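You operate a simulated robot arm through the tools that you are given. There is no shell and no other tool. Be economical: measure what you need, move in short steps, check, and stop when the job is done.

You run a simulated two-armed robot. Do the job below in one go: nothing can be reset, and whatever is moved stays where it is left.

Task
On the top of the road side table, fold the checked cloth in half, so that its two short edges meet.

It is judged by the outcome, as a careful person would: the job done as asked, and still so three seconds after it is handed in. It fails if anything else is knocked over, pushed out of place, dropped, spilled or broken. Flat cloth is picked up by pressing the open fingertips on it (5 to 10 N) and closing them slowly along it; thin cloth reads only 2 to 8 mm in the jaws.

Robot
Two 7-joint arms with two-finger parallel grippers on one trunk, on a base that drives. Base frame: it is fixed to the floor where the robot stands at the start and does not move with it; the origin is under the middle of the robot, x ahead of it, y to its left, z up; the surface under the hand at the start is at about z = 792. Lengths are in mm, angles in degrees, forces in N, time in s.
The left shoulder is at the start at [70, 163, 1095], the right one opposite. With the tool pointing down near the work surface each hand reaches from about 400 to 880 mm from the robot's upright axis, wherever it stands, measured 20 degrees to its own side. Places, roughly: top of the road side table [500, 100, 800]. Payload 3.43 kg a hand.
Tool frame (each hand has its own): the origin (TCP) lies between the finger pads and is the grasp point; the fingertips stand 34 mm ahead of it; z points along the fingers, y is the line along which they close. Largest opening 128 mm; finger width 24, thickness 12; the body of the gripper, 48 by 130 mm, starts 96 mm behind the TCP.
Orientation is that of the tool frame in the base frame, as [roll, pitch, yaw] about the fixed x, y, z axes, in that order (R = Rz(yaw) Ry(pitch) Rx(roll)). With the fingers straight down and closing along the base's y, the tool's x points along the base's -x, its y along +y and its z along -z.

Tools
- The arms move only by the tool jog_arm. It takes "left_steps", "right_steps" or both (then of equal length, played together; a hand with none holds still); each is a list of rows, each a list of 7 numbers: the shift along the tool's x, y, z in units of 200 mm (1.0 is 200 mm), then the turn, a rotation vector about the tool's x, y, z in units of 180 degrees (1.0 is 180 degrees), then the opening, from 0 (shut) to 1 (fully open). In form: [[x, y, z, ax, ay, az, grip], ...]. A call has 1 to 10 rows; each row is the pose to reach, as a shift and turn from the pose commanded when the call began, along the tool's axes at that moment. A call with a number of a shift or a turn outside -1 to 1 is refused whole. A row lasts 0.2 s, in which the tool goes at most 50 mm and 8.6 degrees; a call with a longer step from one row to the next is refused whole, and so is a gripper value outside its range. A pose out of reach is approached as far as the arm can. The call stops where the force on the tool passes 40 N (or 10 N more than at its start, if that is more) or the arm is blocked; 0.2 s more then pass. Each finger travels about 153 mm/s and halts on what it meets, pressing with about 28 N; the grip force reading is that of the motor and also rises with nothing between the fingers. The clock runs only during rows and for 0.2 s after the last one: add rows that repeat a pose to give the fingers time. It gives the time, the measured TCP pose, the force on the tool (base axes), the opening and the grip force at its end, in the units of the frame above (readings bear some noise), with the torque about the TCP (base axes, N m) and any sound that the robot's microphone picked up.
- Cameras (640 x 400 px; columns grow to the right, rows downward): "scene" is now at [123.9, 19, 1301.7]; the picture's right is [0.26, -0.97, -0.00], its down [-0.72, -0.19, -0.67] and it looks along [0.65, 0.17, -0.74] (base axes); focal length 214 px, centre (320, 200). "left" rides on the left gripper at [76, 11, -160] in its tool frame; the picture's right is [-0.15, 0.99, 0.00], its down [-0.88, -0.13, -0.46] and it looks along [-0.45, -0.07, 0.89] (tool axes); focal length 234 px, centre (320, 200). "right" rides on the right gripper at [76, -11, -160] in its tool frame; the picture's right is [0.15, 0.99, 0.00], its down [-0.88, 0.13, -0.46] and it looks along [-0.45, 0.07, 0.89] (tool axes); focal length 234 px, centre (320, 200). There is no depth. A picture from a camera that has moved, and an enlarged one, comes with that camera's place and axes in the base frame and with its lens.
- grab_frame(camera): a new picture of that camera. No time passes.
- slide_trunk(by): slides the trunk up (or, below 0, down) by that many mm; the arms and the scene camera ride with it, the base frame stays. It gives what a move gives, with no picture.
- base_move(legs): drives the robot by 1 to 6 legs, each [ahead, left, turn to the left] in mm, mm and degrees, along the robot's own axes; the way and the turn of a leg run together, so that a leg with both is an arc; at most 1500 mm and 180 degrees a leg. The arms and the cameras ride along, it lands a little off, and it stops where it bumps. It gives what a move gives.
- aim_head(pan, tilt): turns the head with the scene camera to pan (to the left, within 86 degrees either way) and tilt (down, from -29 to 69), counted from straight ahead of the robot. It gives what a move gives.
- zoom(camera, box): a new picture of the part [left, top, right, bottom] of that camera's present view, enlarged. No time passes.
- close_job(): hands the job in; it is judged then, once.

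Work in short steps. Places have to be worked out from the pictures, the camera data and where the tool is seen: move nearer, look again, correct. Check each grasp and each placing, and mend what went wrong. You have 120 turns and 92 pictures in all, those below and enlarged ones among them. Open the grippers and draw the arms clear of the work before you hand the job in, unless the task says otherwise; then end with one line.

The tools are called by a JSON object that holds its "op" and its "data". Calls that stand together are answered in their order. jog_arm: Moves the arms, as the interface text tells. Its arguments: {"type":"object","properties":{"left_steps":{"type":"array","items":{"type":"array","items":{"type":"number"}}},"right_steps":{"type":"array","items":{"type":"array","items":{"type":"number"}}}},"required":[]} The other tools are called the same way: slide_trunk (by) slides the trunk up or down; base_move (legs) drives the base; aim_head (pan, tilt) turns the head that bears the scene camera; grab_frame (camera) takes a picture; zoom (camera, box) takes an enlarged picture of a part of a camera's view; close_job () hands the job in.

At the start:

```text
time_s: 0.0
left_tool_pos: [702.4, 160.0, 1018.8]
left_orientation: [180.0, 0.1, -180.0]
left_ft_force: [0.5, 0.5, -0.9]
left_ft_torque: [-0.01, 0.01, 0.03]
left_finger_gap: 128.1
left_gripper_force: 0.1
right_tool_pos: [490.8, -350.7, 1021.7]
right_orientation: [-180.0, -0.1, 180.0]
right_ft_force: [0.3, -0.4, -0.4]
right_ft_torque: [0.01, -0.01, -0.02]
right_finger_gap: 127.8
right_gripper_force: 0.1
trunk travel left (down, up): [-575.0, 365.0]
robot x, y, heading: [3.8, 0.4, 0.3]
head pan, tilt: [14.9, 48.0]
```

scene: 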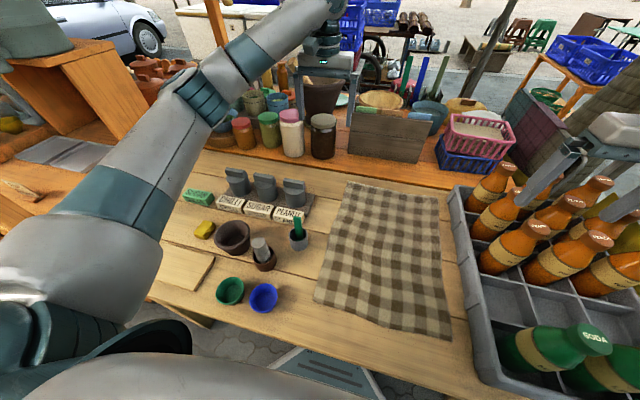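
right: 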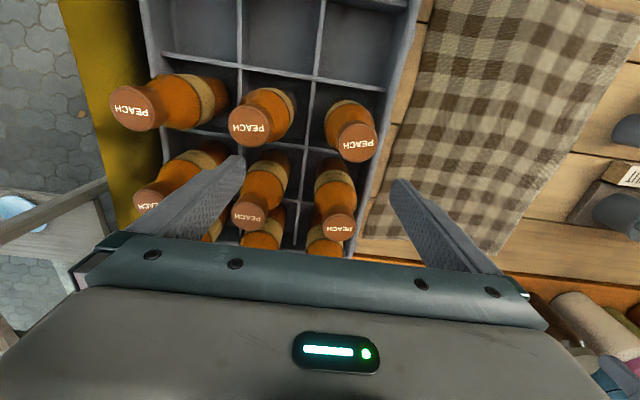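
left: 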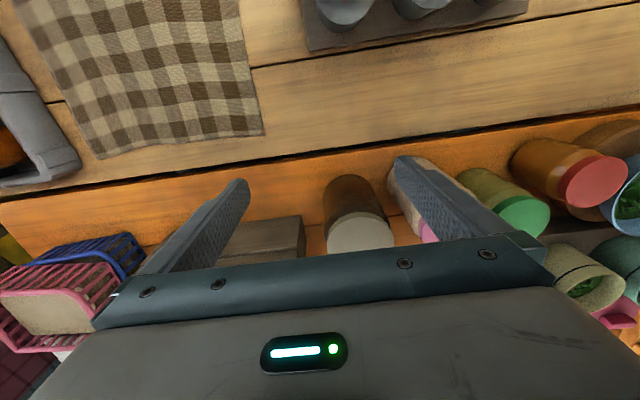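

The cloth appears to lie about x 270–700, y −222–70, with its short edges near and far. I'll zoom in to refine the corners and see how close the crate is.

{"op": "zoom", "data": {"camera": "scene", "box": [290, 160, 530, 310]}}

{"op": "zoom", "data": {"camera": "scene", "box": [290, 250, 530, 400]}}

```text
2.67 times, centred on (410, 235) of scene
camera zoom: at [123.9, 19.0, 1301.7], right [0.26, -0.97, 0.0], down [-0.72, -0.19, -0.67], along [0.65, 0.17, -0.74], focal length 572 px, centre (80, 107)
```

zoom: 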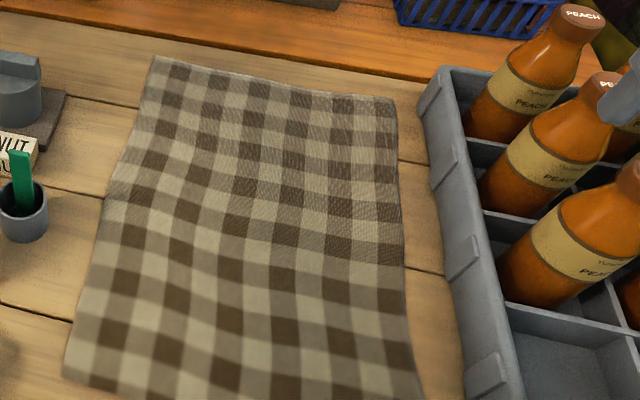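

```text
2.67 times, centred on (410, 325) of scene
camera zoom: at [123.9, 19.0, 1301.7], right [0.26, -0.97, 0.0], down [-0.72, -0.19, -0.67], along [0.65, 0.17, -0.74], focal length 572 px, centre (80, -133)
```

zoom: 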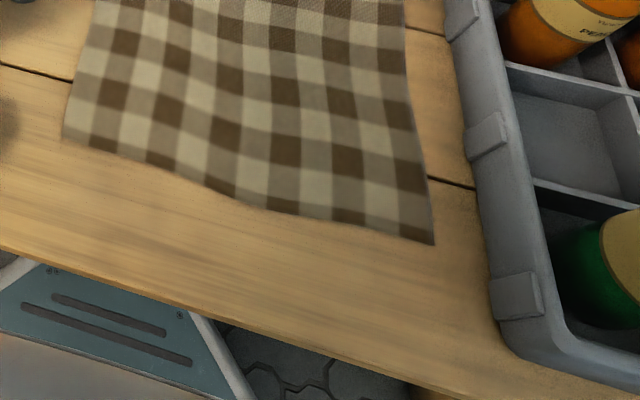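

Corner estimates are far-left (680,65), far-right (684,−235), near-left (270,72) and near-right (269,−220); the crate wall is near y=−260 and the bottle caps near z=970. I'll raise both hands clear of the bottles first. After that I'll back the base 120 mm so both short edges are in reach.

{"op": "jog_arm", "data": {"left_steps": [[0, 0, -0.2, 0, 0, 0, 1], [0, 0, -0.4, 0, 0, 0, 0.5]], "right_steps": [[0, 0, -0.2, 0, 0, 0, 1], [0, 0, -0.4, 0, 0, 0, 0.5]]}}

{"op": "base_move", "data": {"legs": [[-120, 0, 0]]}}

{"op": "grab_frame", "data": {"camera": "scene"}}

```text
time_s: 0.6
left_tool_pos: [700.7, 162.0, 1099.7]
left_orientation: [180.0, -0.1, 179.9]
left_ft_force: [-0.8, -0.1, -0.6]
left_ft_torque: [-0.03, -0.03, -0.02]
left_finger_gap: 64.2
left_gripper_force: 0.0
right_tool_pos: [487.0, -352.2, 1102.3]
right_orientation: [179.9, 0.0, 180.0]
right_ft_force: [0.1, -0.2, 0.4]
right_ft_torque: [-0.01, -0.02, -0.02]
right_finger_gap: 64.0
right_gripper_force: 0.2
trunk travel left (down, up): [-575.0, 365.0]
robot x, y, heading: [4.2, 1.4, 0.1]
head pan, tilt: [14.9, 48.0]
```

```text
time_s: 1.8
left_tool_pos: [583.9, 161.2, 1098.4]
left_orientation: [-180.0, 0.0, -180.0]
left_ft_force: [-0.1, -0.5, 0.6]
left_ft_torque: [0.02, 0.01, 0.01]
left_finger_gap: 64.2
left_gripper_force: 0.1
right_tool_pos: [368.6, -352.2, 1101.3]
right_orientation: [-179.9, 0.0, 180.0]
right_ft_force: [-1.0, -0.4, -0.2]
right_ft_torque: [0.01, 0.01, -0.02]
right_finger_gap: 64.3
right_gripper_force: 0.1
trunk travel left (down, up): [-575.0, 365.0]
robot x, y, heading: [-119.9, -1.4, 0.1]
head pan, tilt: [14.9, 48.0]
```

```text
86 pictures are left
camera scene: at [4.0, 19.0, 1301.6], right [0.26, -0.97, 0.0], down [-0.72, -0.19, -0.67], along [0.65, 0.17, -0.74], focal length 214 px, centre (320, 200)
```

scene: 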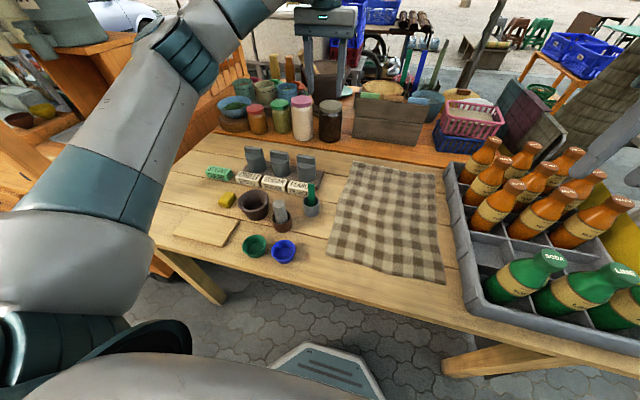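

The base landed at x=−120 with a clear view of the whole cloth. Next I bring both hands high over the far corners, keeping above the bottles.

{"op": "jog_arm", "data": {"left_steps": [[-0.07, -0.1, 0, 0, 0, 0, 0.35], [-0.14, -0.2, 0, 0, 0, 0, 0.35], [-0.21, -0.3, 0, 0, 0, 0, 0.35], [-0.28, -0.4, 0, 0, 0, 0, 0.35], [-0.35, -0.5, 0, 0, 0, 0, 0.35], [-0.42, -0.615, 0, 0, 0, 0, 0.35]], "right_steps": [[-0.16, 0.13, 0, 0, 0, 0, 0.35], [-0.32, 0.26, 0, 0, 0, 0, 0.35], [-0.48, 0.39, 0, 0, 0, 0, 0.35], [-0.64, 0.52, 0, 0, 0, 0, 0.35], [-0.8, 0.65, 0, 0, 0, 0, 0.35], [-0.96, 0.785, 0, 0, 0, 0, 0.35]]}}

{"op": "jog_arm", "data": {"left_steps": [[0, 0, -0.0, 0, 0, 0, 0.35], [0, 0, 0.1, 0, 0, 0, 0.35], [0, 0, 0.25, 0, 0, 0, 0.35], [0, 0, 0.4, 0, 0, 0, 0.35]], "right_steps": [[-0.2, 0, 0, 0, 0, 0, 0.35], [-0.4, 0, 0.1, 0, 0, 0, 0.35], [-0.5, 0, 0.25, 0, 0, 0, 0.35], [-0.55, 0, 0.4, 0, 0, 0, 0.35]]}}

{"op": "grab_frame", "data": {"camera": "right"}}

{"op": "grab_frame", "data": {"camera": "left"}}

{"op": "grab_frame", "data": {"camera": "scene"}}

```text
time_s: 3.2
left_tool_pos: [656.1, 49.2, 1093.7]
left_orientation: [-180.0, -0.1, 179.8]
left_ft_force: [0.4, 0.6, -0.2]
left_ft_torque: [-0.05, 0.02, 0.0]
left_finger_gap: 44.8
left_gripper_force: 0.0
left hand out of reach, approached as far as the arm can: row 6
right_tool_pos: [563.9, -193.0, 1101.3]
right_orientation: [-179.9, -0.1, 180.0]
right_ft_force: [0.5, -0.4, -1.1]
right_ft_torque: [-0.06, 0.05, -0.01]
right_finger_gap: 44.8
right_gripper_force: 0.1
trunk travel left (down, up): [-575.0, 365.0]
robot x, y, heading: [-118.2, 2.0, -0.0]
head pan, tilt: [14.9, 48.0]
```

```text
time_s: 4.2
left_tool_pos: [659.0, 47.6, 1013.3]
left_orientation: [-179.9, -0.2, 180.0]
left_ft_force: [-0.3, 0.5, 0.3]
left_ft_torque: [0.01, 0.03, -0.03]
left_finger_gap: 44.7
left_gripper_force: 0.1
right_tool_pos: [672.5, -193.3, 1020.7]
right_orientation: [179.9, -0.1, -180.0]
right_ft_force: [0.5, 0.7, -0.6]
right_ft_torque: [0.01, 0.02, 0.0]
right_finger_gap: 45.0
right_gripper_force: 0.1
trunk travel left (down, up): [-575.0, 365.0]
robot x, y, heading: [-118.5, -2.2, 0.0]
head pan, tilt: [14.9, 48.0]
```

```text
85 pictures are left
camera right: at [595.0, -203.6, 1180.3], right [-0.15, 0.99, 0.0], down [0.88, 0.13, 0.45], along [0.45, 0.07, -0.89], focal length 234 px, centre (320, 200)
```

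right: 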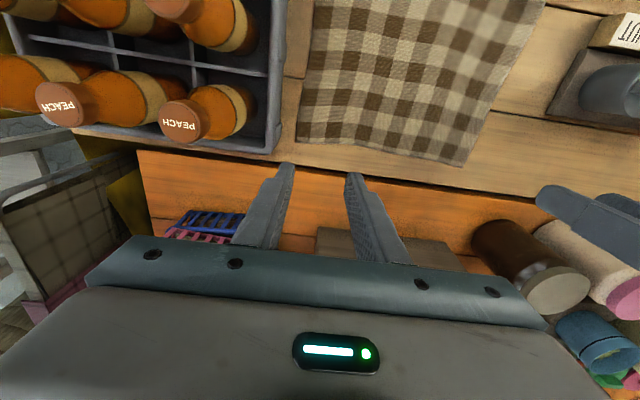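

```text
84 pictures are left
camera left: at [583.8, 59.0, 1173.2], right [0.15, 0.99, 0.0], down [0.88, -0.13, 0.45], along [0.45, -0.07, -0.89], focal length 234 px, centre (320, 200)
```

left: 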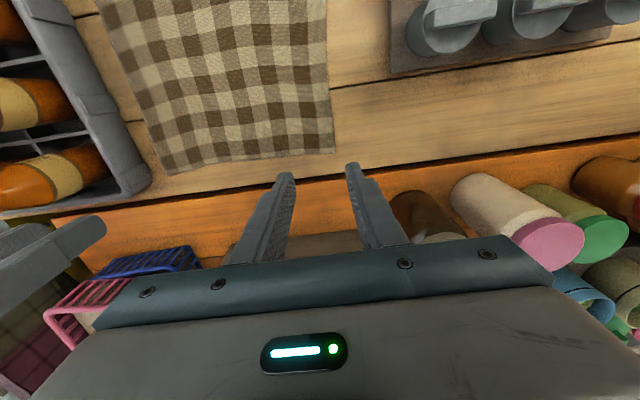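

```text
83 pictures are left
camera scene: at [5.8, 19.5, 1301.5], right [0.26, -0.97, 0.0], down [-0.72, -0.19, -0.67], along [0.65, 0.17, -0.74], focal length 214 px, centre (320, 200)
```

scene: 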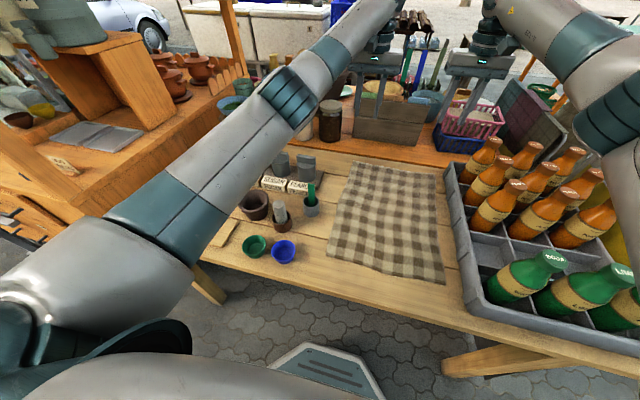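

From both wrist cameras the far edge is at x≈690, with corners at y≈65 and y≈−218. I'll lower both hands to 40 mm above the cloth with the fingers about 36 mm apart, just inside each corner.

{"op": "jog_arm", "data": {"left_steps": [[-0.03, -0.02, 0.19, 0, 0, 0, 0.28], [-0.06, -0.04, 0.38, 0, 0, 0, 0.28], [-0.1, -0.06, 0.56, 0, 0, 0, 0.28], [-0.105, -0.063, 0.735, 0, 0, 0, 0.28]], "right_steps": [[-0.0375, 0.026, 0.2, 0, 0, 0, 0.28], [-0.0375, 0.026, 0.4, 0, 0, 0, 0.28], [-0.0375, 0.026, 0.6, 0, 0, 0, 0.28], [-0.0375, 0.026, 0.773, 0, 0, 0, 0.28]]}}

{"op": "grab_frame", "data": {"camera": "right"}}

{"op": "grab_frame", "data": {"camera": "left"}}

{"op": "zoom", "data": {"camera": "scene", "box": [300, 80, 540, 230]}}

```text
time_s: 5.2
left_tool_pos: [676.7, 35.1, 866.5]
left_orientation: [-180.0, -0.1, 180.0]
left_ft_force: [0.1, 0.0, 0.0]
left_ft_torque: [0.03, 0.03, 0.01]
left_finger_gap: 35.9
left_gripper_force: 0.0
right_tool_pos: [679.5, -188.2, 865.5]
right_orientation: [-180.0, 0.0, -179.9]
right_ft_force: [1.4, 0.3, 0.0]
right_ft_torque: [0.02, -0.01, 0.06]
right_finger_gap: 35.9
right_gripper_force: 0.0
trunk travel left (down, up): [-575.0, 365.0]
robot x, y, heading: [-120.3, 3.1, -0.2]
head pan, tilt: [14.9, 48.0]
```

```text
82 pictures are left
camera right: at [602.7, -200.2, 1025.1], right [-0.15, 0.99, 0.0], down [0.88, 0.13, 0.45], along [0.45, 0.07, -0.89], focal length 234 px, centre (320, 200)
```

right: 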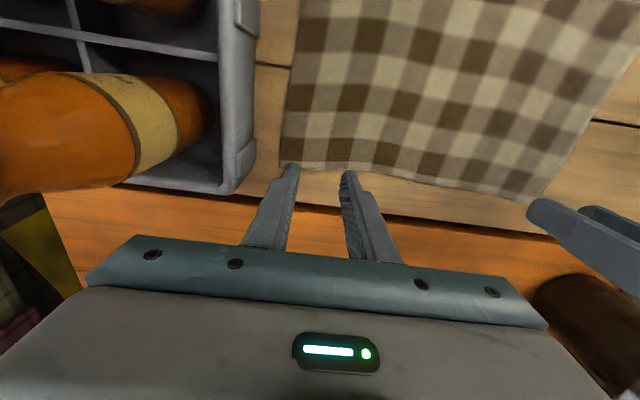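

```text
81 pictures are left
camera left: at [602.2, 47.1, 1026.9], right [0.15, 0.99, 0.0], down [0.88, -0.13, 0.45], along [0.45, -0.07, -0.89], focal length 234 px, centre (320, 200)
```

left: 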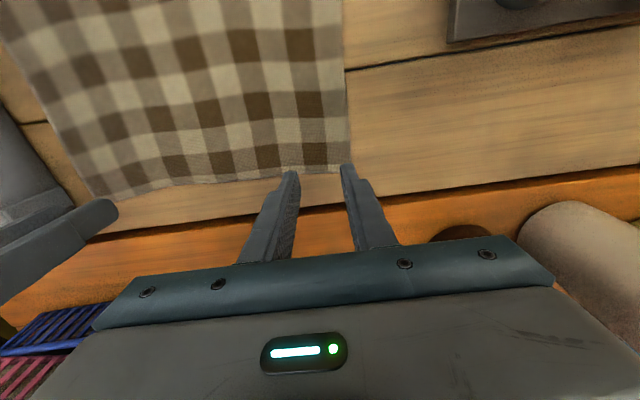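

```text
2.67 times, centred on (420, 155) of scene
camera zoom: at [5.8, 19.1, 1301.5], right [0.26, -0.97, 0.0], down [-0.72, -0.19, -0.67], along [0.65, 0.17, -0.74], focal length 572 px, centre (53, 320)
```

zoom: 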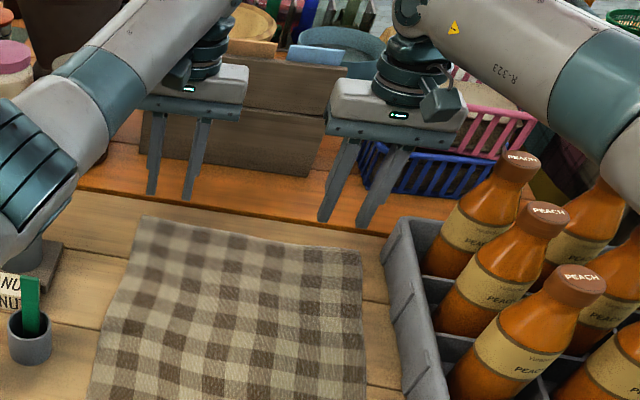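

The right edge sags slightly inward, to about x≈682 against 690 on the left. I'll adjust by a few mm and descend to just above the cloth.

{"op": "jog_arm", "data": {"left_steps": [[-0.006, -0.015, 0.09, 0, 0, 0, 0.28], [-0.006, -0.015, 0.175, 0, 0, 0, 0.28], [-0.006, -0.015, 0.19, 0, 0, 0, 0.28]], "right_steps": [[0.03, -0.025, 0.09, 0, 0, 0, 0.28], [0.03, -0.025, 0.175, 0, 0, 0, 0.28], [0.03, -0.025, 0.19, 0, 0, 0, 0.28]]}}

```text
time_s: 6.0
left_tool_pos: [679.4, 32.5, 830.2]
left_orientation: [-179.9, 0.0, -180.0]
left_ft_force: [1.0, -0.7, -0.1]
left_ft_torque: [0.03, 0.0, 0.03]
left_finger_gap: 35.9
left_gripper_force: 0.1
right_tool_pos: [672.2, -194.5, 828.3]
right_orientation: [-180.0, 0.1, -179.9]
right_ft_force: [0.5, -0.2, -0.4]
right_ft_torque: [-0.01, 0.0, 0.0]
right_finger_gap: 35.8
right_gripper_force: 0.1
trunk travel left (down, up): [-575.0, 365.0]
robot x, y, heading: [-118.6, -2.2, 0.1]
head pan, tilt: [14.9, 48.0]
```

No contact yet. I'll feel downward in millimetres for a light press.

{"op": "jog_arm", "data": {"left_steps": [[0, 0, 0.01, 0, 0, 0, 0.28], [0, 0, 0.02, 0, 0, 0, 0.28]], "right_steps": [[0, 0, 0.006, 0, 0, 0, 0.28], [0, 0, 0.012, 0, 0, 0, 0.28]]}}

```text
time_s: 6.6
left_tool_pos: [678.3, 32.5, 826.1]
left_orientation: [180.0, 0.0, 180.0]
left_ft_force: [0.2, 0.6, 0.0]
left_ft_torque: [0.02, 0.02, 0.0]
left_finger_gap: 35.5
left_gripper_force: 0.1
right_tool_pos: [672.0, -195.0, 827.0]
right_orientation: [180.0, 0.1, -180.0]
right_ft_force: [0.7, -0.1, 1.0]
right_ft_torque: [-0.04, -0.03, 0.0]
right_finger_gap: 35.6
right_gripper_force: 0.0
trunk travel left (down, up): [-575.0, 365.0]
robot x, y, heading: [-122.2, 0.7, 0.1]
head pan, tilt: [14.9, 48.0]
```

Still essentially no load, so I go down another 1–2 mm.

{"op": "jog_arm", "data": {"left_steps": [[0, 0, 0.005, 0, 0, 0, 0.28], [0, 0, 0.01, 0, 0, 0, 0.28]], "right_steps": [[0, 0, 0.005, 0, 0, 0, 0.28], [0, 0, 0.01, 0, 0, 0, 0.28]]}}

```text
time_s: 7.2
left_tool_pos: [679.2, 31.2, 824.1]
left_orientation: [179.9, 0.1, 180.0]
left_ft_force: [0.3, -0.5, -0.5]
left_ft_torque: [0.01, -0.01, -0.01]
left_finger_gap: 35.9
left_gripper_force: 0.0
right_tool_pos: [672.4, -194.3, 825.5]
right_orientation: [-180.0, 0.0, -179.9]
right_ft_force: [0.6, 0.3, -0.4]
right_ft_torque: [0.03, 0.0, 0.03]
right_finger_gap: 35.9
right_gripper_force: 0.2
trunk travel left (down, up): [-575.0, 365.0]
robot x, y, heading: [-121.9, -0.7, -0.1]
head pan, tilt: [14.9, 48.0]
```

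{"op": "jog_arm", "data": {"left_steps": [[0, 0, 0.005, 0, 0, 0, 0.28], [0, 0, 0.01, 0, 0, 0, 0.28], [0, 0, 0.015, 0, 0, 0, 0.28]], "right_steps": [[0, 0, 0.005, 0, 0, 0, 0.28], [0, 0, 0.01, 0, 0, 0, 0.28], [0, 0, 0.015, 0, 0, 0, 0.28]]}}

{"op": "grab_frame", "data": {"camera": "right"}}

```text
time_s: 8.0
left_tool_pos: [679.7, 32.0, 820.6]
left_orientation: [179.9, 0.0, 180.0]
left_ft_force: [-0.4, 0.3, -0.2]
left_ft_torque: [0.03, 0.0, 0.01]
left_finger_gap: 35.7
left_gripper_force: 0.0
right_tool_pos: [673.0, -193.6, 820.7]
right_orientation: [179.9, 0.0, 180.0]
right_ft_force: [-0.7, -0.3, -0.3]
right_ft_torque: [-0.04, -0.03, -0.03]
right_finger_gap: 35.6
right_gripper_force: 0.0
trunk travel left (down, up): [-575.0, 365.0]
robot x, y, heading: [-117.9, -1.9, -0.0]
head pan, tilt: [14.9, 48.0]
```

```text
79 pictures are left
camera right: at [595.9, -204.7, 981.2], right [-0.15, 0.99, 0.0], down [0.88, 0.13, 0.46], along [0.45, 0.07, -0.89], focal length 234 px, centre (320, 200)
```

right: 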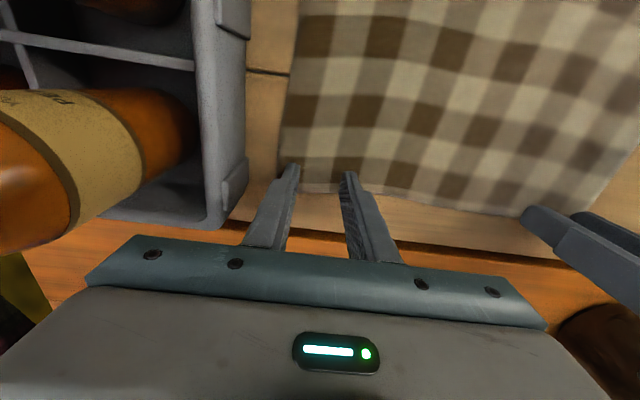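

Still no contact, so the table is lower than expected. I keep feeling downward.

{"op": "jog_arm", "data": {"left_steps": [[0, 0, 0.008, 0, 0, 0, 0.28], [0, 0, 0.016, 0, 0, 0, 0.28], [0, 0, 0.024, 0, 0, 0, 0.28]], "right_steps": [[0, 0, 0.008, 0, 0, 0, 0.28], [0, 0, 0.016, 0, 0, 0, 0.28], [0, 0, 0.024, 0, 0, 0, 0.28]]}}

{"op": "zoom", "data": {"camera": "scene", "box": [320, 120, 480, 220]}}

```text
time_s: 8.8
left_tool_pos: [679.0, 33.3, 817.5]
left_orientation: [179.9, 0.0, -180.0]
left_ft_force: [0.5, 0.9, -0.6]
left_ft_torque: [0.01, 0.0, -0.03]
left_finger_gap: 35.7
left_gripper_force: 0.1
right_tool_pos: [673.0, -194.1, 817.1]
right_orientation: [180.0, 0.0, 180.0]
right_ft_force: [1.2, 0.2, -0.6]
right_ft_torque: [0.02, 0.02, 0.0]
right_finger_gap: 35.7
right_gripper_force: 0.0
trunk travel left (down, up): [-575.0, 365.0]
robot x, y, heading: [-122.2, -3.7, -0.2]
head pan, tilt: [14.9, 48.0]
```

```text
4.00 times, centred on (400, 170) of scene
camera zoom: at [4.0, 19.0, 1301.6], right [0.26, -0.97, 0.0], down [-0.72, -0.19, -0.67], along [0.65, 0.17, -0.74], focal length 858 px, centre (0, 320)
```

zoom: 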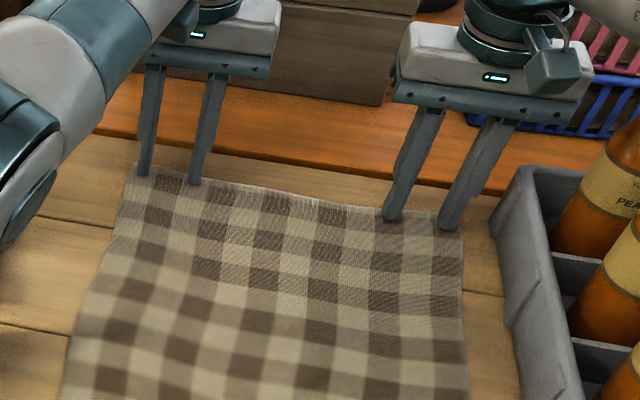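

The tips look nearly on the cloth. I continue in small steps.

{"op": "jog_arm", "data": {"left_steps": [[0, 0, 0.008, 0, 0, 0, 0.28], [0, 0, 0.016, 0, 0, 0, 0.28], [0, 0, 0.024, 0, 0, 0, 0.28]], "right_steps": [[0, 0, 0.008, 0, 0, 0, 0.28], [0, 0, 0.016, 0, 0, 0, 0.28], [0, 0, 0.024, 0, 0, 0, 0.28]]}}

```text
time_s: 9.6
left_tool_pos: [677.6, 32.8, 815.6]
left_orientation: [-180.0, 0.3, -179.9]
left_ft_force: [2.8, -0.2, 11.2]
left_ft_torque: [0.03, -0.03, -0.03]
left_finger_gap: 35.9
left_gripper_force: 0.1
right_tool_pos: [671.4, -194.4, 815.4]
right_orientation: [179.9, 0.2, 180.0]
right_ft_force: [3.6, -1.1, 13.7]
right_ft_torque: [-0.03, -0.11, -0.01]
right_finger_gap: 35.9
right_gripper_force: 0.0
trunk travel left (down, up): [-575.0, 365.0]
robot x, y, heading: [-121.9, 2.5, 0.1]
head pan, tilt: [14.9, 48.0]
```

Both hands are touching with 11–14 N, so the cloth top is at about z=781. I'll ease up about 1 mm to get 5–10 N and close slowly.

{"op": "jog_arm", "data": {"left_steps": [[0, 0, -0.004, 0, 0, 0, 0.28], [0, 0, -0.004, 0, 0, 0, 0.24], [0, 0, -0.004, 0, 0, 0, 0.2], [0, 0, -0.004, 0, 0, 0, 0.16], [0, 0, -0.004, 0, 0, 0, 0.12], [0, 0, -0.004, 0, 0, 0, 0.08], [0, 0, -0.004, 0, 0, 0, 0.04], [0, 0, -0.004, 0, 0, 0, 0.0], [0, 0, -0.004, 0, 0, 0, 0.0]], "right_steps": [[0, 0, -0.006, 0, 0, 0, 0.28], [0, 0, -0.006, 0, 0, 0, 0.24], [0, 0, -0.006, 0, 0, 0, 0.2], [0, 0, -0.006, 0, 0, 0, 0.16], [0, 0, -0.006, 0, 0, 0, 0.12], [0, 0, -0.006, 0, 0, 0, 0.08], [0, 0, -0.006, 0, 0, 0, 0.04], [0, 0, -0.006, 0, 0, 0, 0.0], [0, 0, -0.006, 0, 0, 0, 0.0]]}}

{"op": "zoom", "data": {"camera": "scene", "box": [320, 120, 480, 220]}}

```text
time_s: 11.6
left_tool_pos: [675.8, 32.3, 815.3]
left_orientation: [-180.0, 0.2, -180.0]
left_ft_force: [0.0, 2.4, 22.8]
left_ft_torque: [0.05, 0.11, 0.02]
left_finger_gap: 0.0
left_gripper_force: 27.9
right_tool_pos: [670.2, -194.0, 817.0]
right_orientation: [-179.9, 0.1, -180.0]
right_ft_force: [0.1, -0.5, 4.7]
right_ft_torque: [-0.01, 0.02, 0.03]
right_finger_gap: 0.1
right_gripper_force: 28.0
trunk travel left (down, up): [-575.0, 365.0]
robot x, y, heading: [-121.2, 0.3, -0.1]
head pan, tilt: [14.9, 48.0]
```

```text
4.00 times, centred on (400, 170) of scene
camera zoom: at [0.2, 19.1, 1302.1], right [0.26, -0.97, 0.0], down [-0.72, -0.19, -0.67], along [0.65, 0.17, -0.74], focal length 858 px, centre (0, 320)
```

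zoom: 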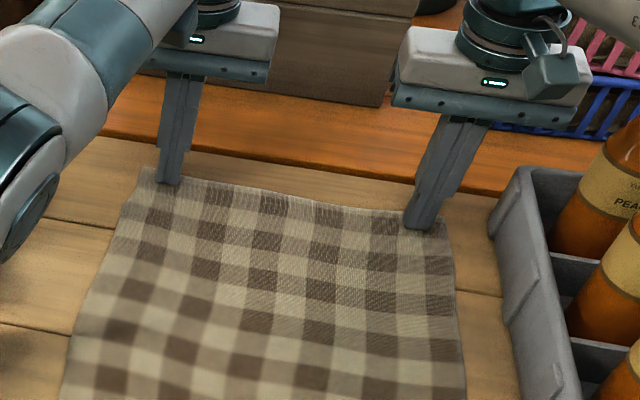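

The fingers shut on nothing (gap 0); they were too close to the edge and the load was uneven. I'll lift slightly, reopen, move 10 mm inward and press again.

{"op": "jog_arm", "data": {"left_steps": [[0, 0, -0.05, 0, 0, 0, 0.0], [0.05, 0, -0.05, 0, 0, 0, 0.15], [0.05, 0, -0.05, 0, 0, 0, 0.3], [0.05, 0, -0.015, 0, 0, 0, 0.3], [0.05, 0, -0.007, 0, 0, 0, 0.3], [0.05, 0, -0.007, 0, 0, 0, 0.3]], "right_steps": [[0, 0, -0.05, 0, 0, 0, 0.0], [0.05, 0, -0.05, 0, 0, 0, 0.15], [0.05, 0, -0.05, 0, 0, 0, 0.3], [0.05, 0, -0.015, 0, 0, 0, 0.3], [0.05, 0, -0.003, 0, 0, 0, 0.3], [0.05, 0, -0.003, 0, 0, 0, 0.3]]}}

{"op": "zoom", "data": {"camera": "scene", "box": [320, 120, 480, 220]}}

```text
time_s: 13.0
left_tool_pos: [668.6, 33.2, 815.7]
left_orientation: [180.0, 0.2, 179.9]
left_ft_force: [2.4, -0.4, 8.7]
left_ft_torque: [0.05, -0.05, 0.02]
left_finger_gap: 38.3
left_gripper_force: 0.1
right_tool_pos: [662.2, -193.8, 816.2]
right_orientation: [179.9, 0.0, -179.9]
right_ft_force: [2.4, -0.4, 6.3]
right_ft_torque: [0.01, -0.09, 0.02]
right_finger_gap: 38.5
right_gripper_force: 0.1
trunk travel left (down, up): [-575.0, 365.0]
robot x, y, heading: [-119.8, 2.2, -0.3]
head pan, tilt: [14.9, 48.0]
```

```text
4.00 times, centred on (400, 170) of scene
camera zoom: at [2.4, 19.2, 1302.0], right [0.26, -0.97, 0.0], down [-0.72, -0.19, -0.67], along [0.65, 0.17, -0.74], focal length 858 px, centre (0, 320)
```

zoom: 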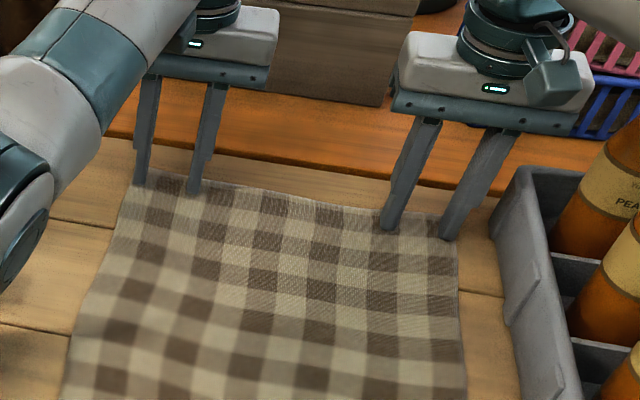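

Loads are now 8.7 N and 6.3 N with all fingertips on cloth. I'll close slowly and watch the force halfway.

{"op": "jog_arm", "data": {"left_steps": [[0, 0, 0, 0, 0, 0, 0.28], [0, 0, 0, 0, 0, 0, 0.26], [0, 0, 0, 0, 0, 0, 0.24], [0, 0, 0, 0, 0, 0, 0.22], [0, 0, 0, 0, 0, 0, 0.2], [0, 0, 0, 0, 0, 0, 0.18], [0, 0, 0, 0, 0, 0, 0.16], [0, 0, 0, 0, 0, 0, 0.14], [0, 0, 0, 0, 0, 0, 0.12]], "right_steps": [[0, 0, 0, 0, 0, 0, 0.28], [0, 0, 0, 0, 0, 0, 0.26], [0, 0, 0, 0, 0, 0, 0.24], [0, 0, 0, 0, 0, 0, 0.22], [0, 0, 0, 0, 0, 0, 0.2], [0, 0, 0, 0, 0, 0, 0.18], [0, 0, 0, 0, 0, 0, 0.16], [0, 0, 0, 0, 0, 0, 0.14], [0, 0, 0, 0, 0, 0, 0.12]]}}

{"op": "zoom", "data": {"camera": "scene", "box": [320, 120, 480, 220]}}

```text
time_s: 15.0
left_tool_pos: [667.8, 32.8, 815.0]
left_orientation: [-180.0, 0.1, -180.0]
left_ft_force: [0.6, -0.3, 12.0]
left_ft_torque: [-0.02, 0.02, 0.01]
left_finger_gap: 13.0
left_gripper_force: 0.1
right_tool_pos: [660.3, -192.4, 815.2]
right_orientation: [-180.0, 0.1, 179.9]
right_ft_force: [0.4, -0.4, 6.9]
right_ft_torque: [-0.06, -0.05, 0.04]
right_finger_gap: 15.3
right_gripper_force: 0.0
trunk travel left (down, up): [-575.0, 365.0]
robot x, y, heading: [-120.0, 0.3, 0.1]
head pan, tilt: [14.9, 48.0]
```

```text
4.00 times, centred on (400, 170) of scene
camera zoom: at [1.4, 19.1, 1302.0], right [0.26, -0.97, 0.0], down [-0.72, -0.19, -0.67], along [0.65, 0.17, -0.74], focal length 858 px, centre (0, 320)
```

zoom: 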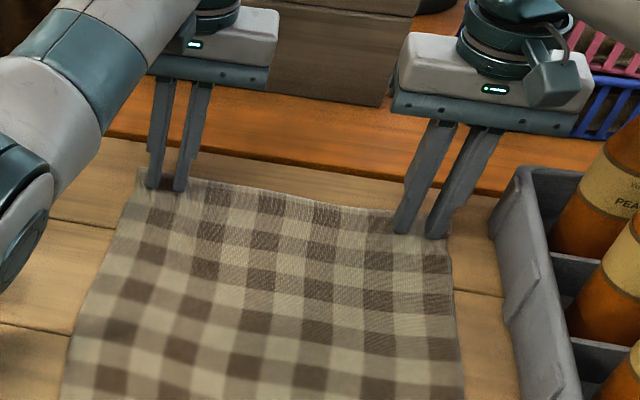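

The cloth is gathering, at least on the right. I'll ease the left by 0.6 mm and finish closing.

{"op": "jog_arm", "data": {"left_steps": [[0, 0, -0.003, 0, 0, 0, 0.1], [0, 0, -0.003, 0, 0, 0, 0.08], [0, 0, -0.003, 0, 0, 0, 0.06], [0, 0, -0.003, 0, 0, 0, 0.04], [0, 0, -0.003, 0, 0, 0, 0.02], [0, 0, -0.003, 0, 0, 0, 0.0], [0, 0, -0.003, 0, 0, 0, 0.0]], "right_steps": [[0, 0, 0, 0, 0, 0, 0.1], [0, 0, 0, 0, 0, 0, 0.08], [0, 0, 0, 0, 0, 0, 0.06], [0, 0, 0, 0, 0, 0, 0.04], [0, 0, 0, 0, 0, 0, 0.02], [0, 0, 0, 0, 0, 0, 0.0], [0, 0, 0, 0, 0, 0, 0.0]]}}

{"op": "zoom", "data": {"camera": "scene", "box": [320, 120, 480, 220]}}

```text
time_s: 16.6
left_tool_pos: [666.1, 32.8, 815.5]
left_orientation: [179.9, 0.1, -179.9]
left_ft_force: [-1.1, 0.9, 9.1]
left_ft_torque: [0.03, 0.0, 0.01]
left_finger_gap: 0.0
left_gripper_force: 27.7
right_tool_pos: [660.7, -193.1, 817.1]
right_orientation: [180.0, 0.1, 180.0]
right_ft_force: [0.0, -0.7, 8.8]
right_ft_torque: [0.0, 0.01, 0.02]
right_finger_gap: 0.2
right_gripper_force: 28.0
trunk travel left (down, up): [-575.0, 365.0]
robot x, y, heading: [-120.4, -1.0, -0.1]
head pan, tilt: [14.9, 48.0]
```

```text
4.00 times, centred on (400, 170) of scene
camera zoom: at [1.6, 19.3, 1301.9], right [0.26, -0.97, 0.0], down [-0.72, -0.19, -0.67], along [0.65, 0.17, -0.74], focal length 858 px, centre (0, 320)
```

zoom: 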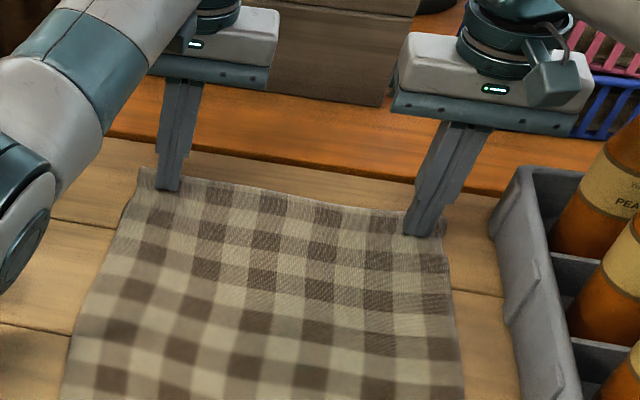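

Both gaps read 0 again. I'll lift 15 mm to see what the cloth does before retrying with a wider sweep.

{"op": "jog_arm", "data": {"left_steps": [[0, 0, -0.04, 0, 0, 0, 0], [0, 0, -0.1, 0, 0, 0, 0]], "right_steps": [[0, 0, -0.04, 0, 0, 0, 0], [0, 0, -0.1, 0, 0, 0, 0]]}}

{"op": "grab_frame", "data": {"camera": "right"}}

{"op": "grab_frame", "data": {"camera": "left"}}

```text
time_s: 17.2
left_tool_pos: [666.8, 33.2, 834.8]
left_orientation: [-179.9, 0.0, 180.0]
left_ft_force: [0.3, 0.3, 0.5]
left_ft_torque: [0.01, 0.01, 0.0]
left_finger_gap: 0.2
left_gripper_force: 27.7
right_tool_pos: [661.1, -194.5, 833.2]
right_orientation: [-179.9, 0.0, -179.9]
right_ft_force: [0.0, -0.2, 0.4]
right_ft_torque: [0.03, -0.01, 0.01]
right_finger_gap: 0.0
right_gripper_force: 28.3
trunk travel left (down, up): [-575.0, 365.0]
robot x, y, heading: [-120.7, 0.0, -0.0]
head pan, tilt: [14.9, 48.0]
```

```text
73 pictures are left
camera right: at [585.3, -205.1, 993.8], right [-0.15, 0.99, 0.0], down [0.88, 0.13, 0.46], along [0.45, 0.07, -0.89], focal length 234 px, centre (320, 200)
```

right: 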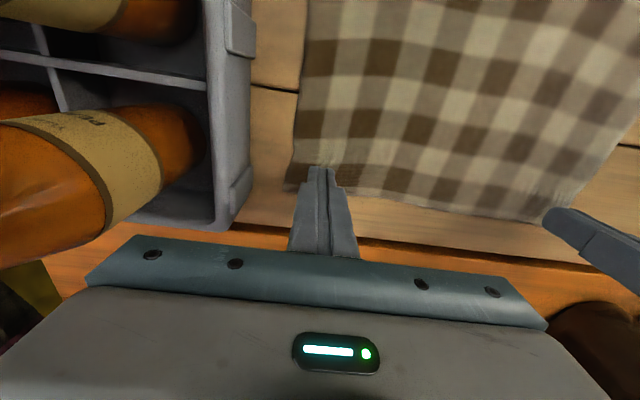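

```text
72 pictures are left
camera left: at [591.5, 44.5, 994.7], right [0.15, 0.99, 0.0], down [0.88, -0.13, 0.46], along [0.45, -0.07, -0.89], focal length 234 px, centre (320, 200)
```

left: 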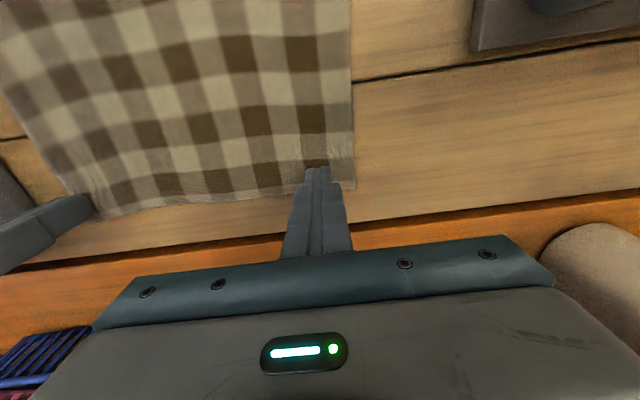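

Nothing is held. For the retry I open to about 70 mm with the centres moved inward, so there is more cloth to buckle up, and press down again.

{"op": "jog_arm", "data": {"left_steps": [[-0.01, -0.075, 0, 0, 0, 0, 0.3], [-0.01, -0.075, 0, 0, 0, 0, 0.55], [-0.01, -0.075, 0.08, 0, 0, 0, 0.55], [-0.01, -0.075, 0.098, 0, 0, 0, 0.55], [-0.01, -0.075, 0.098, 0, 0, 0, 0.55]], "right_steps": [[-0.01, 0.11, 0, 0, 0, 0, 0.3], [-0.01, 0.11, 0, 0, 0, 0, 0.55], [-0.01, 0.11, 0.08, 0, 0, 0, 0.55], [-0.01, 0.11, 0.101, 0, 0, 0, 0.55], [-0.01, 0.11, 0.101, 0, 0, 0, 0.55]]}}

{"op": "zoom", "data": {"camera": "scene", "box": [320, 120, 480, 220]}}

```text
time_s: 18.4
left_tool_pos: [669.7, 16.8, 815.9]
left_orientation: [-179.9, 0.2, 180.0]
left_ft_force: [1.0, 0.6, 3.4]
left_ft_torque: [0.04, -0.03, -0.03]
left_finger_gap: 70.5
left_gripper_force: 0.0
right_tool_pos: [663.8, -172.3, 815.7]
right_orientation: [-179.9, 0.3, -179.9]
right_ft_force: [1.6, -0.9, 10.4]
right_ft_torque: [-0.02, -0.06, 0.01]
right_finger_gap: 70.2
right_gripper_force: 0.1
trunk travel left (down, up): [-575.0, 365.0]
robot x, y, heading: [-116.4, -0.9, -0.1]
head pan, tilt: [14.9, 48.0]
```

```text
4.00 times, centred on (400, 170) of scene
camera zoom: at [2.4, 19.2, 1302.0], right [0.26, -0.97, 0.0], down [-0.72, -0.19, -0.67], along [0.65, 0.17, -0.74], focal length 858 px, centre (0, 320)
```

zoom: 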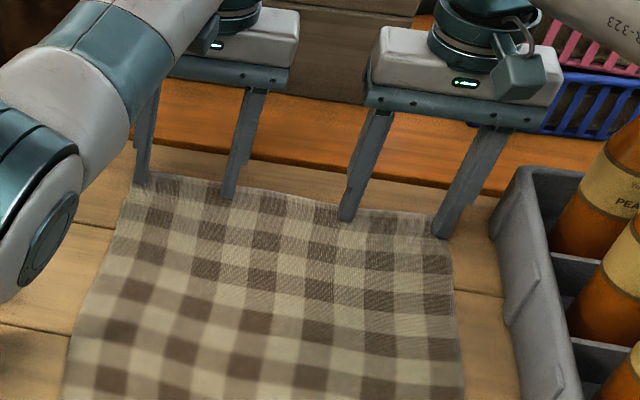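

The left needs about 1 mm more press. I close slowly while keeping both near 9 N.

{"op": "jog_arm", "data": {"left_steps": [[0, 0, 0.005, 0, 0, 0, 0.55], [0, 0, 0.005, 0, 0, 0, 0.53], [0, 0, 0.005, 0, 0, 0, 0.5], [0, 0, 0.005, 0, 0, 0, 0.47], [0, 0, 0.005, 0, 0, 0, 0.44], [0, 0, 0.005, 0, 0, 0, 0.41], [0, 0, 0.005, 0, 0, 0, 0.38], [0, 0, 0.005, 0, 0, 0, 0.35], [0, 0, 0.005, 0, 0, 0, 0.32], [0, 0, 0.005, 0, 0, 0, 0.29]], "right_steps": [[0, 0, 0, 0, 0, 0, 0.55], [0, 0, 0, 0, 0, 0, 0.53], [0, 0, 0, 0, 0, 0, 0.5], [0, 0, 0, 0, 0, 0, 0.47], [0, 0, 0, 0, 0, 0, 0.44], [0, 0, 0, 0, 0, 0, 0.41], [0, 0, 0, 0, 0, 0, 0.38], [0, 0, 0, 0, 0, 0, 0.35], [0, 0, 0, 0, 0, 0, 0.32], [0, 0, 0, 0, 0, 0, 0.29]]}}

{"op": "zoom", "data": {"camera": "scene", "box": [320, 120, 480, 220]}}

```text
time_s: 20.6
left_tool_pos: [668.8, 17.2, 815.2]
left_orientation: [-180.0, 0.2, 179.9]
left_ft_force: [0.4, -4.2, 11.6]
left_ft_torque: [-0.26, 0.04, -0.01]
left_finger_gap: 37.9
left_gripper_force: 2.1
right_tool_pos: [662.7, -173.5, 815.9]
right_orientation: [-180.0, 0.0, 179.9]
right_ft_force: [-0.3, 6.0, 11.4]
right_ft_torque: [0.31, -0.03, 0.03]
right_finger_gap: 34.5
right_gripper_force: 5.9
trunk travel left (down, up): [-575.0, 365.0]
robot x, y, heading: [-116.0, -3.3, -0.1]
head pan, tilt: [14.9, 48.0]
```

```text
4.00 times, centred on (400, 170) of scene
camera zoom: at [0.8, 19.1, 1302.0], right [0.26, -0.97, 0.0], down [-0.72, -0.19, -0.67], along [0.65, 0.17, -0.74], focal length 858 px, centre (0, 320)
```

zoom: 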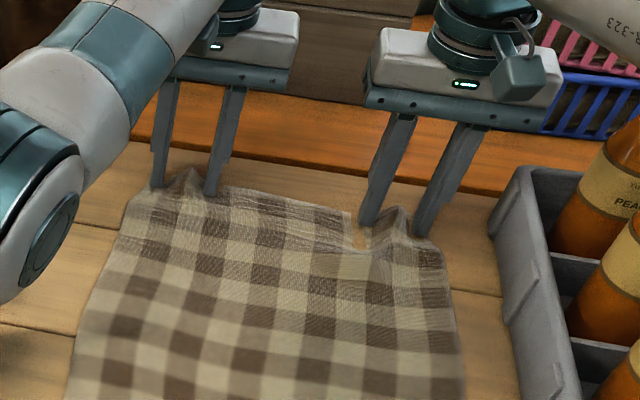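

Ridges are now buckling up between the fingers of both hands. I continue closing.

{"op": "jog_arm", "data": {"left_steps": [[0, 0, 0, 0, 0, 0, 0.26], [0, 0, 0, 0, 0, 0, 0.23], [0, 0, 0, 0, 0, 0, 0.2], [0, 0, 0, 0, 0, 0, 0.17], [0, 0, 0, 0, 0, 0, 0.14], [0, 0, 0, 0, 0, 0, 0.11], [0, 0, 0, 0, 0, 0, 0.08], [0, 0, 0, 0, 0, 0, 0.04], [0, 0, 0, 0, 0, 0, 0], [0, 0, 0, 0, 0, 0, 0]], "right_steps": [[0, 0, 0, 0, 0, 0, 0.26], [0, 0, 0, 0, 0, 0, 0.23], [0, 0, 0, 0, 0, 0, 0.2], [0, 0, 0, 0, 0, 0, 0.17], [0, 0, 0, 0, 0, 0, 0.14], [0, 0, 0, 0, 0, 0, 0.11], [0, 0, 0, 0, 0, 0, 0.08], [0, 0, 0, 0, 0, 0, 0.04], [0, 0, 0, 0, 0, 0, 0], [0, 0, 0, 0, 0, 0, 0]]}}

{"op": "zoom", "data": {"camera": "scene", "box": [320, 120, 480, 220]}}

```text
time_s: 22.8
left_tool_pos: [669.3, 16.8, 815.5]
left_orientation: [180.0, 0.1, 180.0]
left_ft_force: [0.9, -0.3, 10.5]
left_ft_torque: [0.0, 0.03, 0.01]
left_finger_gap: 0.1
left_gripper_force: 28.6
right_tool_pos: [662.3, -173.6, 815.8]
right_orientation: [180.0, 0.1, 180.0]
right_ft_force: [-1.1, 1.6, 11.7]
right_ft_torque: [0.09, 0.05, -0.01]
right_finger_gap: 2.6
right_gripper_force: 27.9
trunk travel left (down, up): [-575.0, 365.0]
robot x, y, heading: [-118.4, -1.0, 0.3]
head pan, tilt: [14.9, 48.0]
```

```text
4.00 times, centred on (400, 170) of scene
camera zoom: at [0.8, 19.5, 1302.0], right [0.26, -0.97, 0.0], down [-0.72, -0.19, -0.67], along [0.65, 0.17, -0.74], focal length 858 px, centre (0, 320)
```

zoom: 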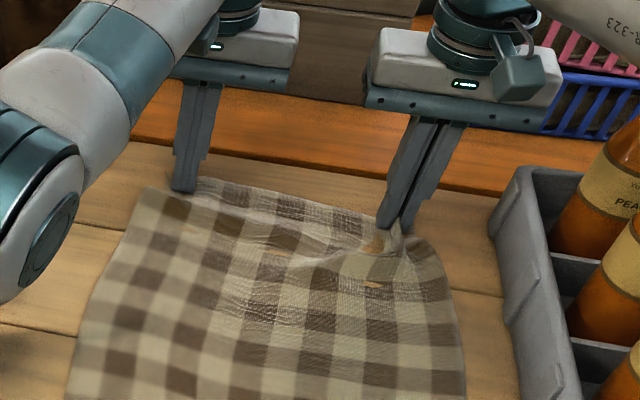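

The right holds cloth (2.6 mm), but the left slipped to 0. I'll keep the right clamped, lift the left a little and look.

{"op": "jog_arm", "data": {"left_steps": [[0, 0, -0.05, 0, 0, 0, 0], [0, 0, -0.2, 0, 0, 0, 0.2], [0, 0, -0.2, 0, 0, 0, 0.55]]}}

{"op": "grab_frame", "data": {"camera": "left"}}

{"op": "zoom", "data": {"camera": "scene", "box": [320, 120, 480, 220]}}

```text
time_s: 23.6
left_tool_pos: [669.7, 17.9, 854.5]
left_orientation: [-180.0, 0.1, -180.0]
left_ft_force: [0.1, 0.3, 0.6]
left_ft_torque: [0.02, 0.0, 0.0]
left_finger_gap: 70.4
left_gripper_force: 0.0
right_tool_pos: [663.2, -172.4, 815.9]
right_orientation: [-180.0, 0.1, -180.0]
right_ft_force: [-3.2, 0.3, 16.8]
right_ft_torque: [0.07, 0.16, 0.01]
right_finger_gap: 2.7
right_gripper_force: 27.9
trunk travel left (down, up): [-575.0, 365.0]
robot x, y, heading: [-118.3, 1.0, 0.2]
head pan, tilt: [14.9, 48.0]
```

```text
68 pictures are left
camera left: at [593.0, 29.2, 1014.2], right [0.15, 0.99, 0.0], down [0.88, -0.13, 0.46], along [0.45, -0.07, -0.89], focal length 234 px, centre (320, 200)
```

left: 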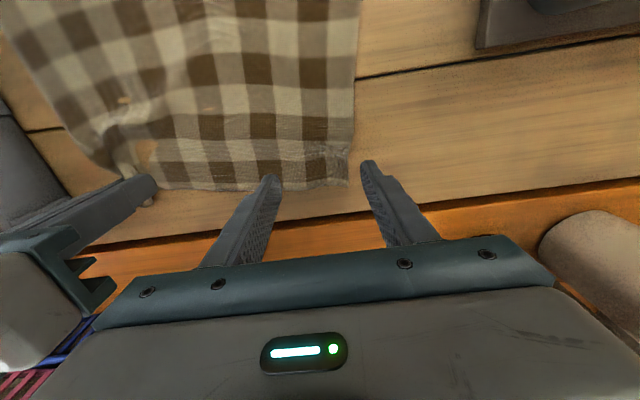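

```text
4.00 times, centred on (400, 170) of scene
camera zoom: at [1.3, 19.7, 1301.9], right [0.26, -0.97, 0.0], down [-0.72, -0.19, -0.67], along [0.65, 0.17, -0.74], focal length 858 px, centre (0, 320)
```

zoom: 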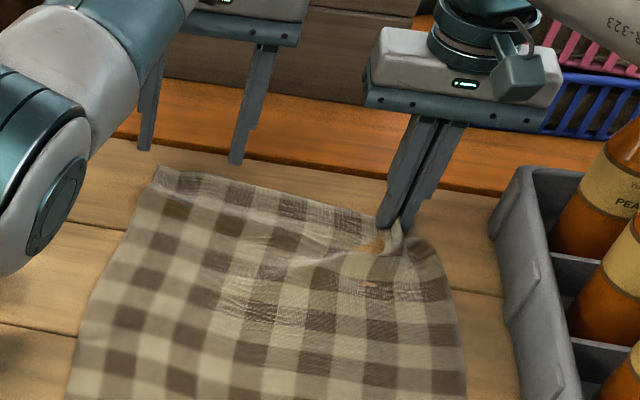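

The left corner is now at about (697, 46). I'll press again there with the centre at (674, 0), and close with slightly more load.

{"op": "jog_arm", "data": {"left_steps": [[-0.025, -0.088, 0.0, 0, 0, 0, 0.55], [-0.025, -0.088, 0.16, 0, 0, 0, 0.55], [-0.025, -0.088, 0.19, 0, 0, 0, 0.55], [-0.025, -0.088, 0.2, 0, 0, 0, 0.55], [-0.025, -0.088, 0.2, 0, 0, 0, 0.55]]}}

{"op": "zoom", "data": {"camera": "scene", "box": [320, 120, 480, 220]}}

```text
time_s: 24.8
left_tool_pos: [674.2, -0.4, 816.0]
left_orientation: [180.0, 0.1, -180.0]
left_ft_force: [-2.3, -0.5, 6.7]
left_ft_torque: [-0.03, 0.03, 0.03]
left_finger_gap: 70.8
left_gripper_force: 0.0
right_tool_pos: [663.4, -172.6, 815.6]
right_orientation: [-179.9, 0.1, 180.0]
right_ft_force: [0.7, 1.1, 15.1]
right_ft_torque: [0.09, 0.03, -0.02]
right_finger_gap: 2.6
right_gripper_force: 28.3
trunk travel left (down, up): [-575.0, 365.0]
robot x, y, heading: [-119.9, 2.4, 0.0]
head pan, tilt: [14.9, 48.0]
```

```text
4.00 times, centred on (400, 170) of scene
camera zoom: at [1.1, 19.5, 1302.0], right [0.26, -0.97, 0.0], down [-0.72, -0.19, -0.67], along [0.65, 0.17, -0.74], focal length 858 px, centre (0, 320)
```

zoom: 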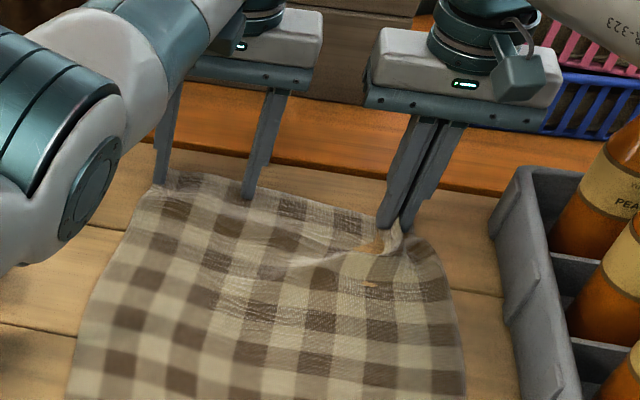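

The placement looks good, with the outer finger near the corner. I add about 0.8 mm of press and close slowly.

{"op": "jog_arm", "data": {"left_steps": [[0, 0, 0.004, 0, 0, 0, 0.55], [0, 0, 0.004, 0, 0, 0, 0.52], [0, 0, 0.004, 0, 0, 0, 0.49], [0, 0, 0.004, 0, 0, 0, 0.46], [0, 0, 0.004, 0, 0, 0, 0.43], [0, 0, 0.004, 0, 0, 0, 0.4], [0, 0, 0.004, 0, 0, 0, 0.37], [0, 0, 0.004, 0, 0, 0, 0.34], [0, 0, 0.004, 0, 0, 0, 0.31], [0, 0, 0.004, 0, 0, 0, 0.28]]}}

{"op": "zoom", "data": {"camera": "scene", "box": [320, 120, 480, 220]}}

```text
time_s: 27.0
left_tool_pos: [674.0, -2.3, 815.0]
left_orientation: [-179.9, 0.2, 179.9]
left_ft_force: [-0.1, -7.1, 21.7]
left_ft_torque: [-0.13, 0.06, -0.05]
left_finger_gap: 35.8
left_gripper_force: 0.2
right_tool_pos: [662.5, -171.3, 815.7]
right_orientation: [-179.9, 0.1, 180.0]
right_ft_force: [1.1, 6.1, 6.6]
right_ft_torque: [0.24, 0.0, 0.01]
right_finger_gap: 3.0
right_gripper_force: 27.8
trunk travel left (down, up): [-575.0, 365.0]
robot x, y, heading: [-121.2, 0.4, -0.1]
head pan, tilt: [14.9, 48.0]
```

```text
4.00 times, centred on (400, 170) of scene
camera zoom: at [0.2, 19.0, 1302.1], right [0.26, -0.97, 0.0], down [-0.72, -0.19, -0.67], along [0.65, 0.17, -0.74], focal length 858 px, centre (0, 320)
```

zoom: 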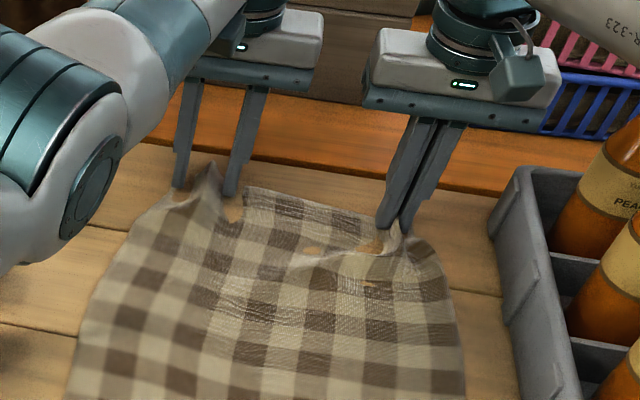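

A tall ridge has formed, but the cloth between the hands is going taut. I'll finish closing while shifting the left hand toward the right, so the inner finger doesn't drag.

{"op": "jog_arm", "data": {"left_steps": [[0, -0.01, -0.003, 0, 0, 0, 0.25], [0, -0.02, -0.004, 0, 0, 0, 0.22], [0, -0.03, -0.004, 0, 0, 0, 0.19], [0, -0.04, -0.004, 0, 0, 0, 0.16], [0, -0.05, -0.004, 0, 0, 0, 0.13], [0, -0.06, -0.004, 0, 0, 0, 0.1], [0, -0.07, -0.004, 0, 0, 0, 0.06], [0, -0.08, -0.004, 0, 0, 0, 0.03], [0, -0.08, -0.004, 0, 0, 0, 0], [0, -0.08, -0.004, 0, 0, 0, 0]]}}

{"op": "zoom", "data": {"camera": "scene", "box": [320, 120, 480, 220]}}

```text
time_s: 29.2
left_tool_pos: [671.7, -15.8, 816.4]
left_orientation: [-179.9, 0.0, -179.9]
left_ft_force: [0.0, -12.8, 11.6]
left_ft_torque: [-0.46, 0.02, -0.06]
left_finger_gap: 3.0
left_gripper_force: 28.0
right_tool_pos: [662.5, -171.4, 816.4]
right_orientation: [180.0, 0.1, -180.0]
right_ft_force: [0.4, 12.2, 10.3]
right_ft_torque: [0.47, 0.03, -0.05]
right_finger_gap: 2.8
right_gripper_force: 28.0
trunk travel left (down, up): [-575.0, 365.0]
robot x, y, heading: [-115.3, 1.9, -0.3]
head pan, tilt: [14.9, 48.0]
```

```text
4.00 times, centred on (400, 170) of scene
camera zoom: at [1.1, 19.4, 1302.0], right [0.26, -0.97, 0.0], down [-0.72, -0.19, -0.67], along [0.65, 0.17, -0.74], focal length 858 px, centre (0, 320)
```

zoom: 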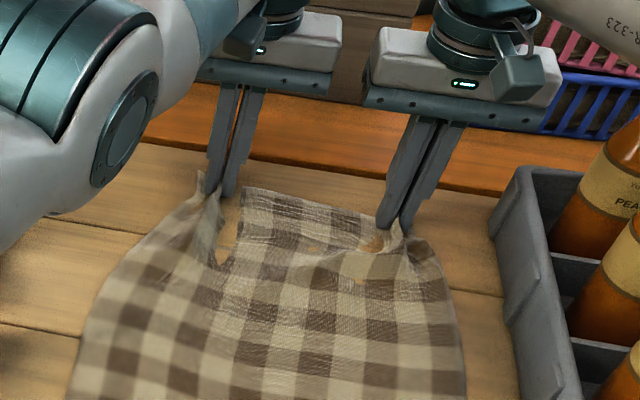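

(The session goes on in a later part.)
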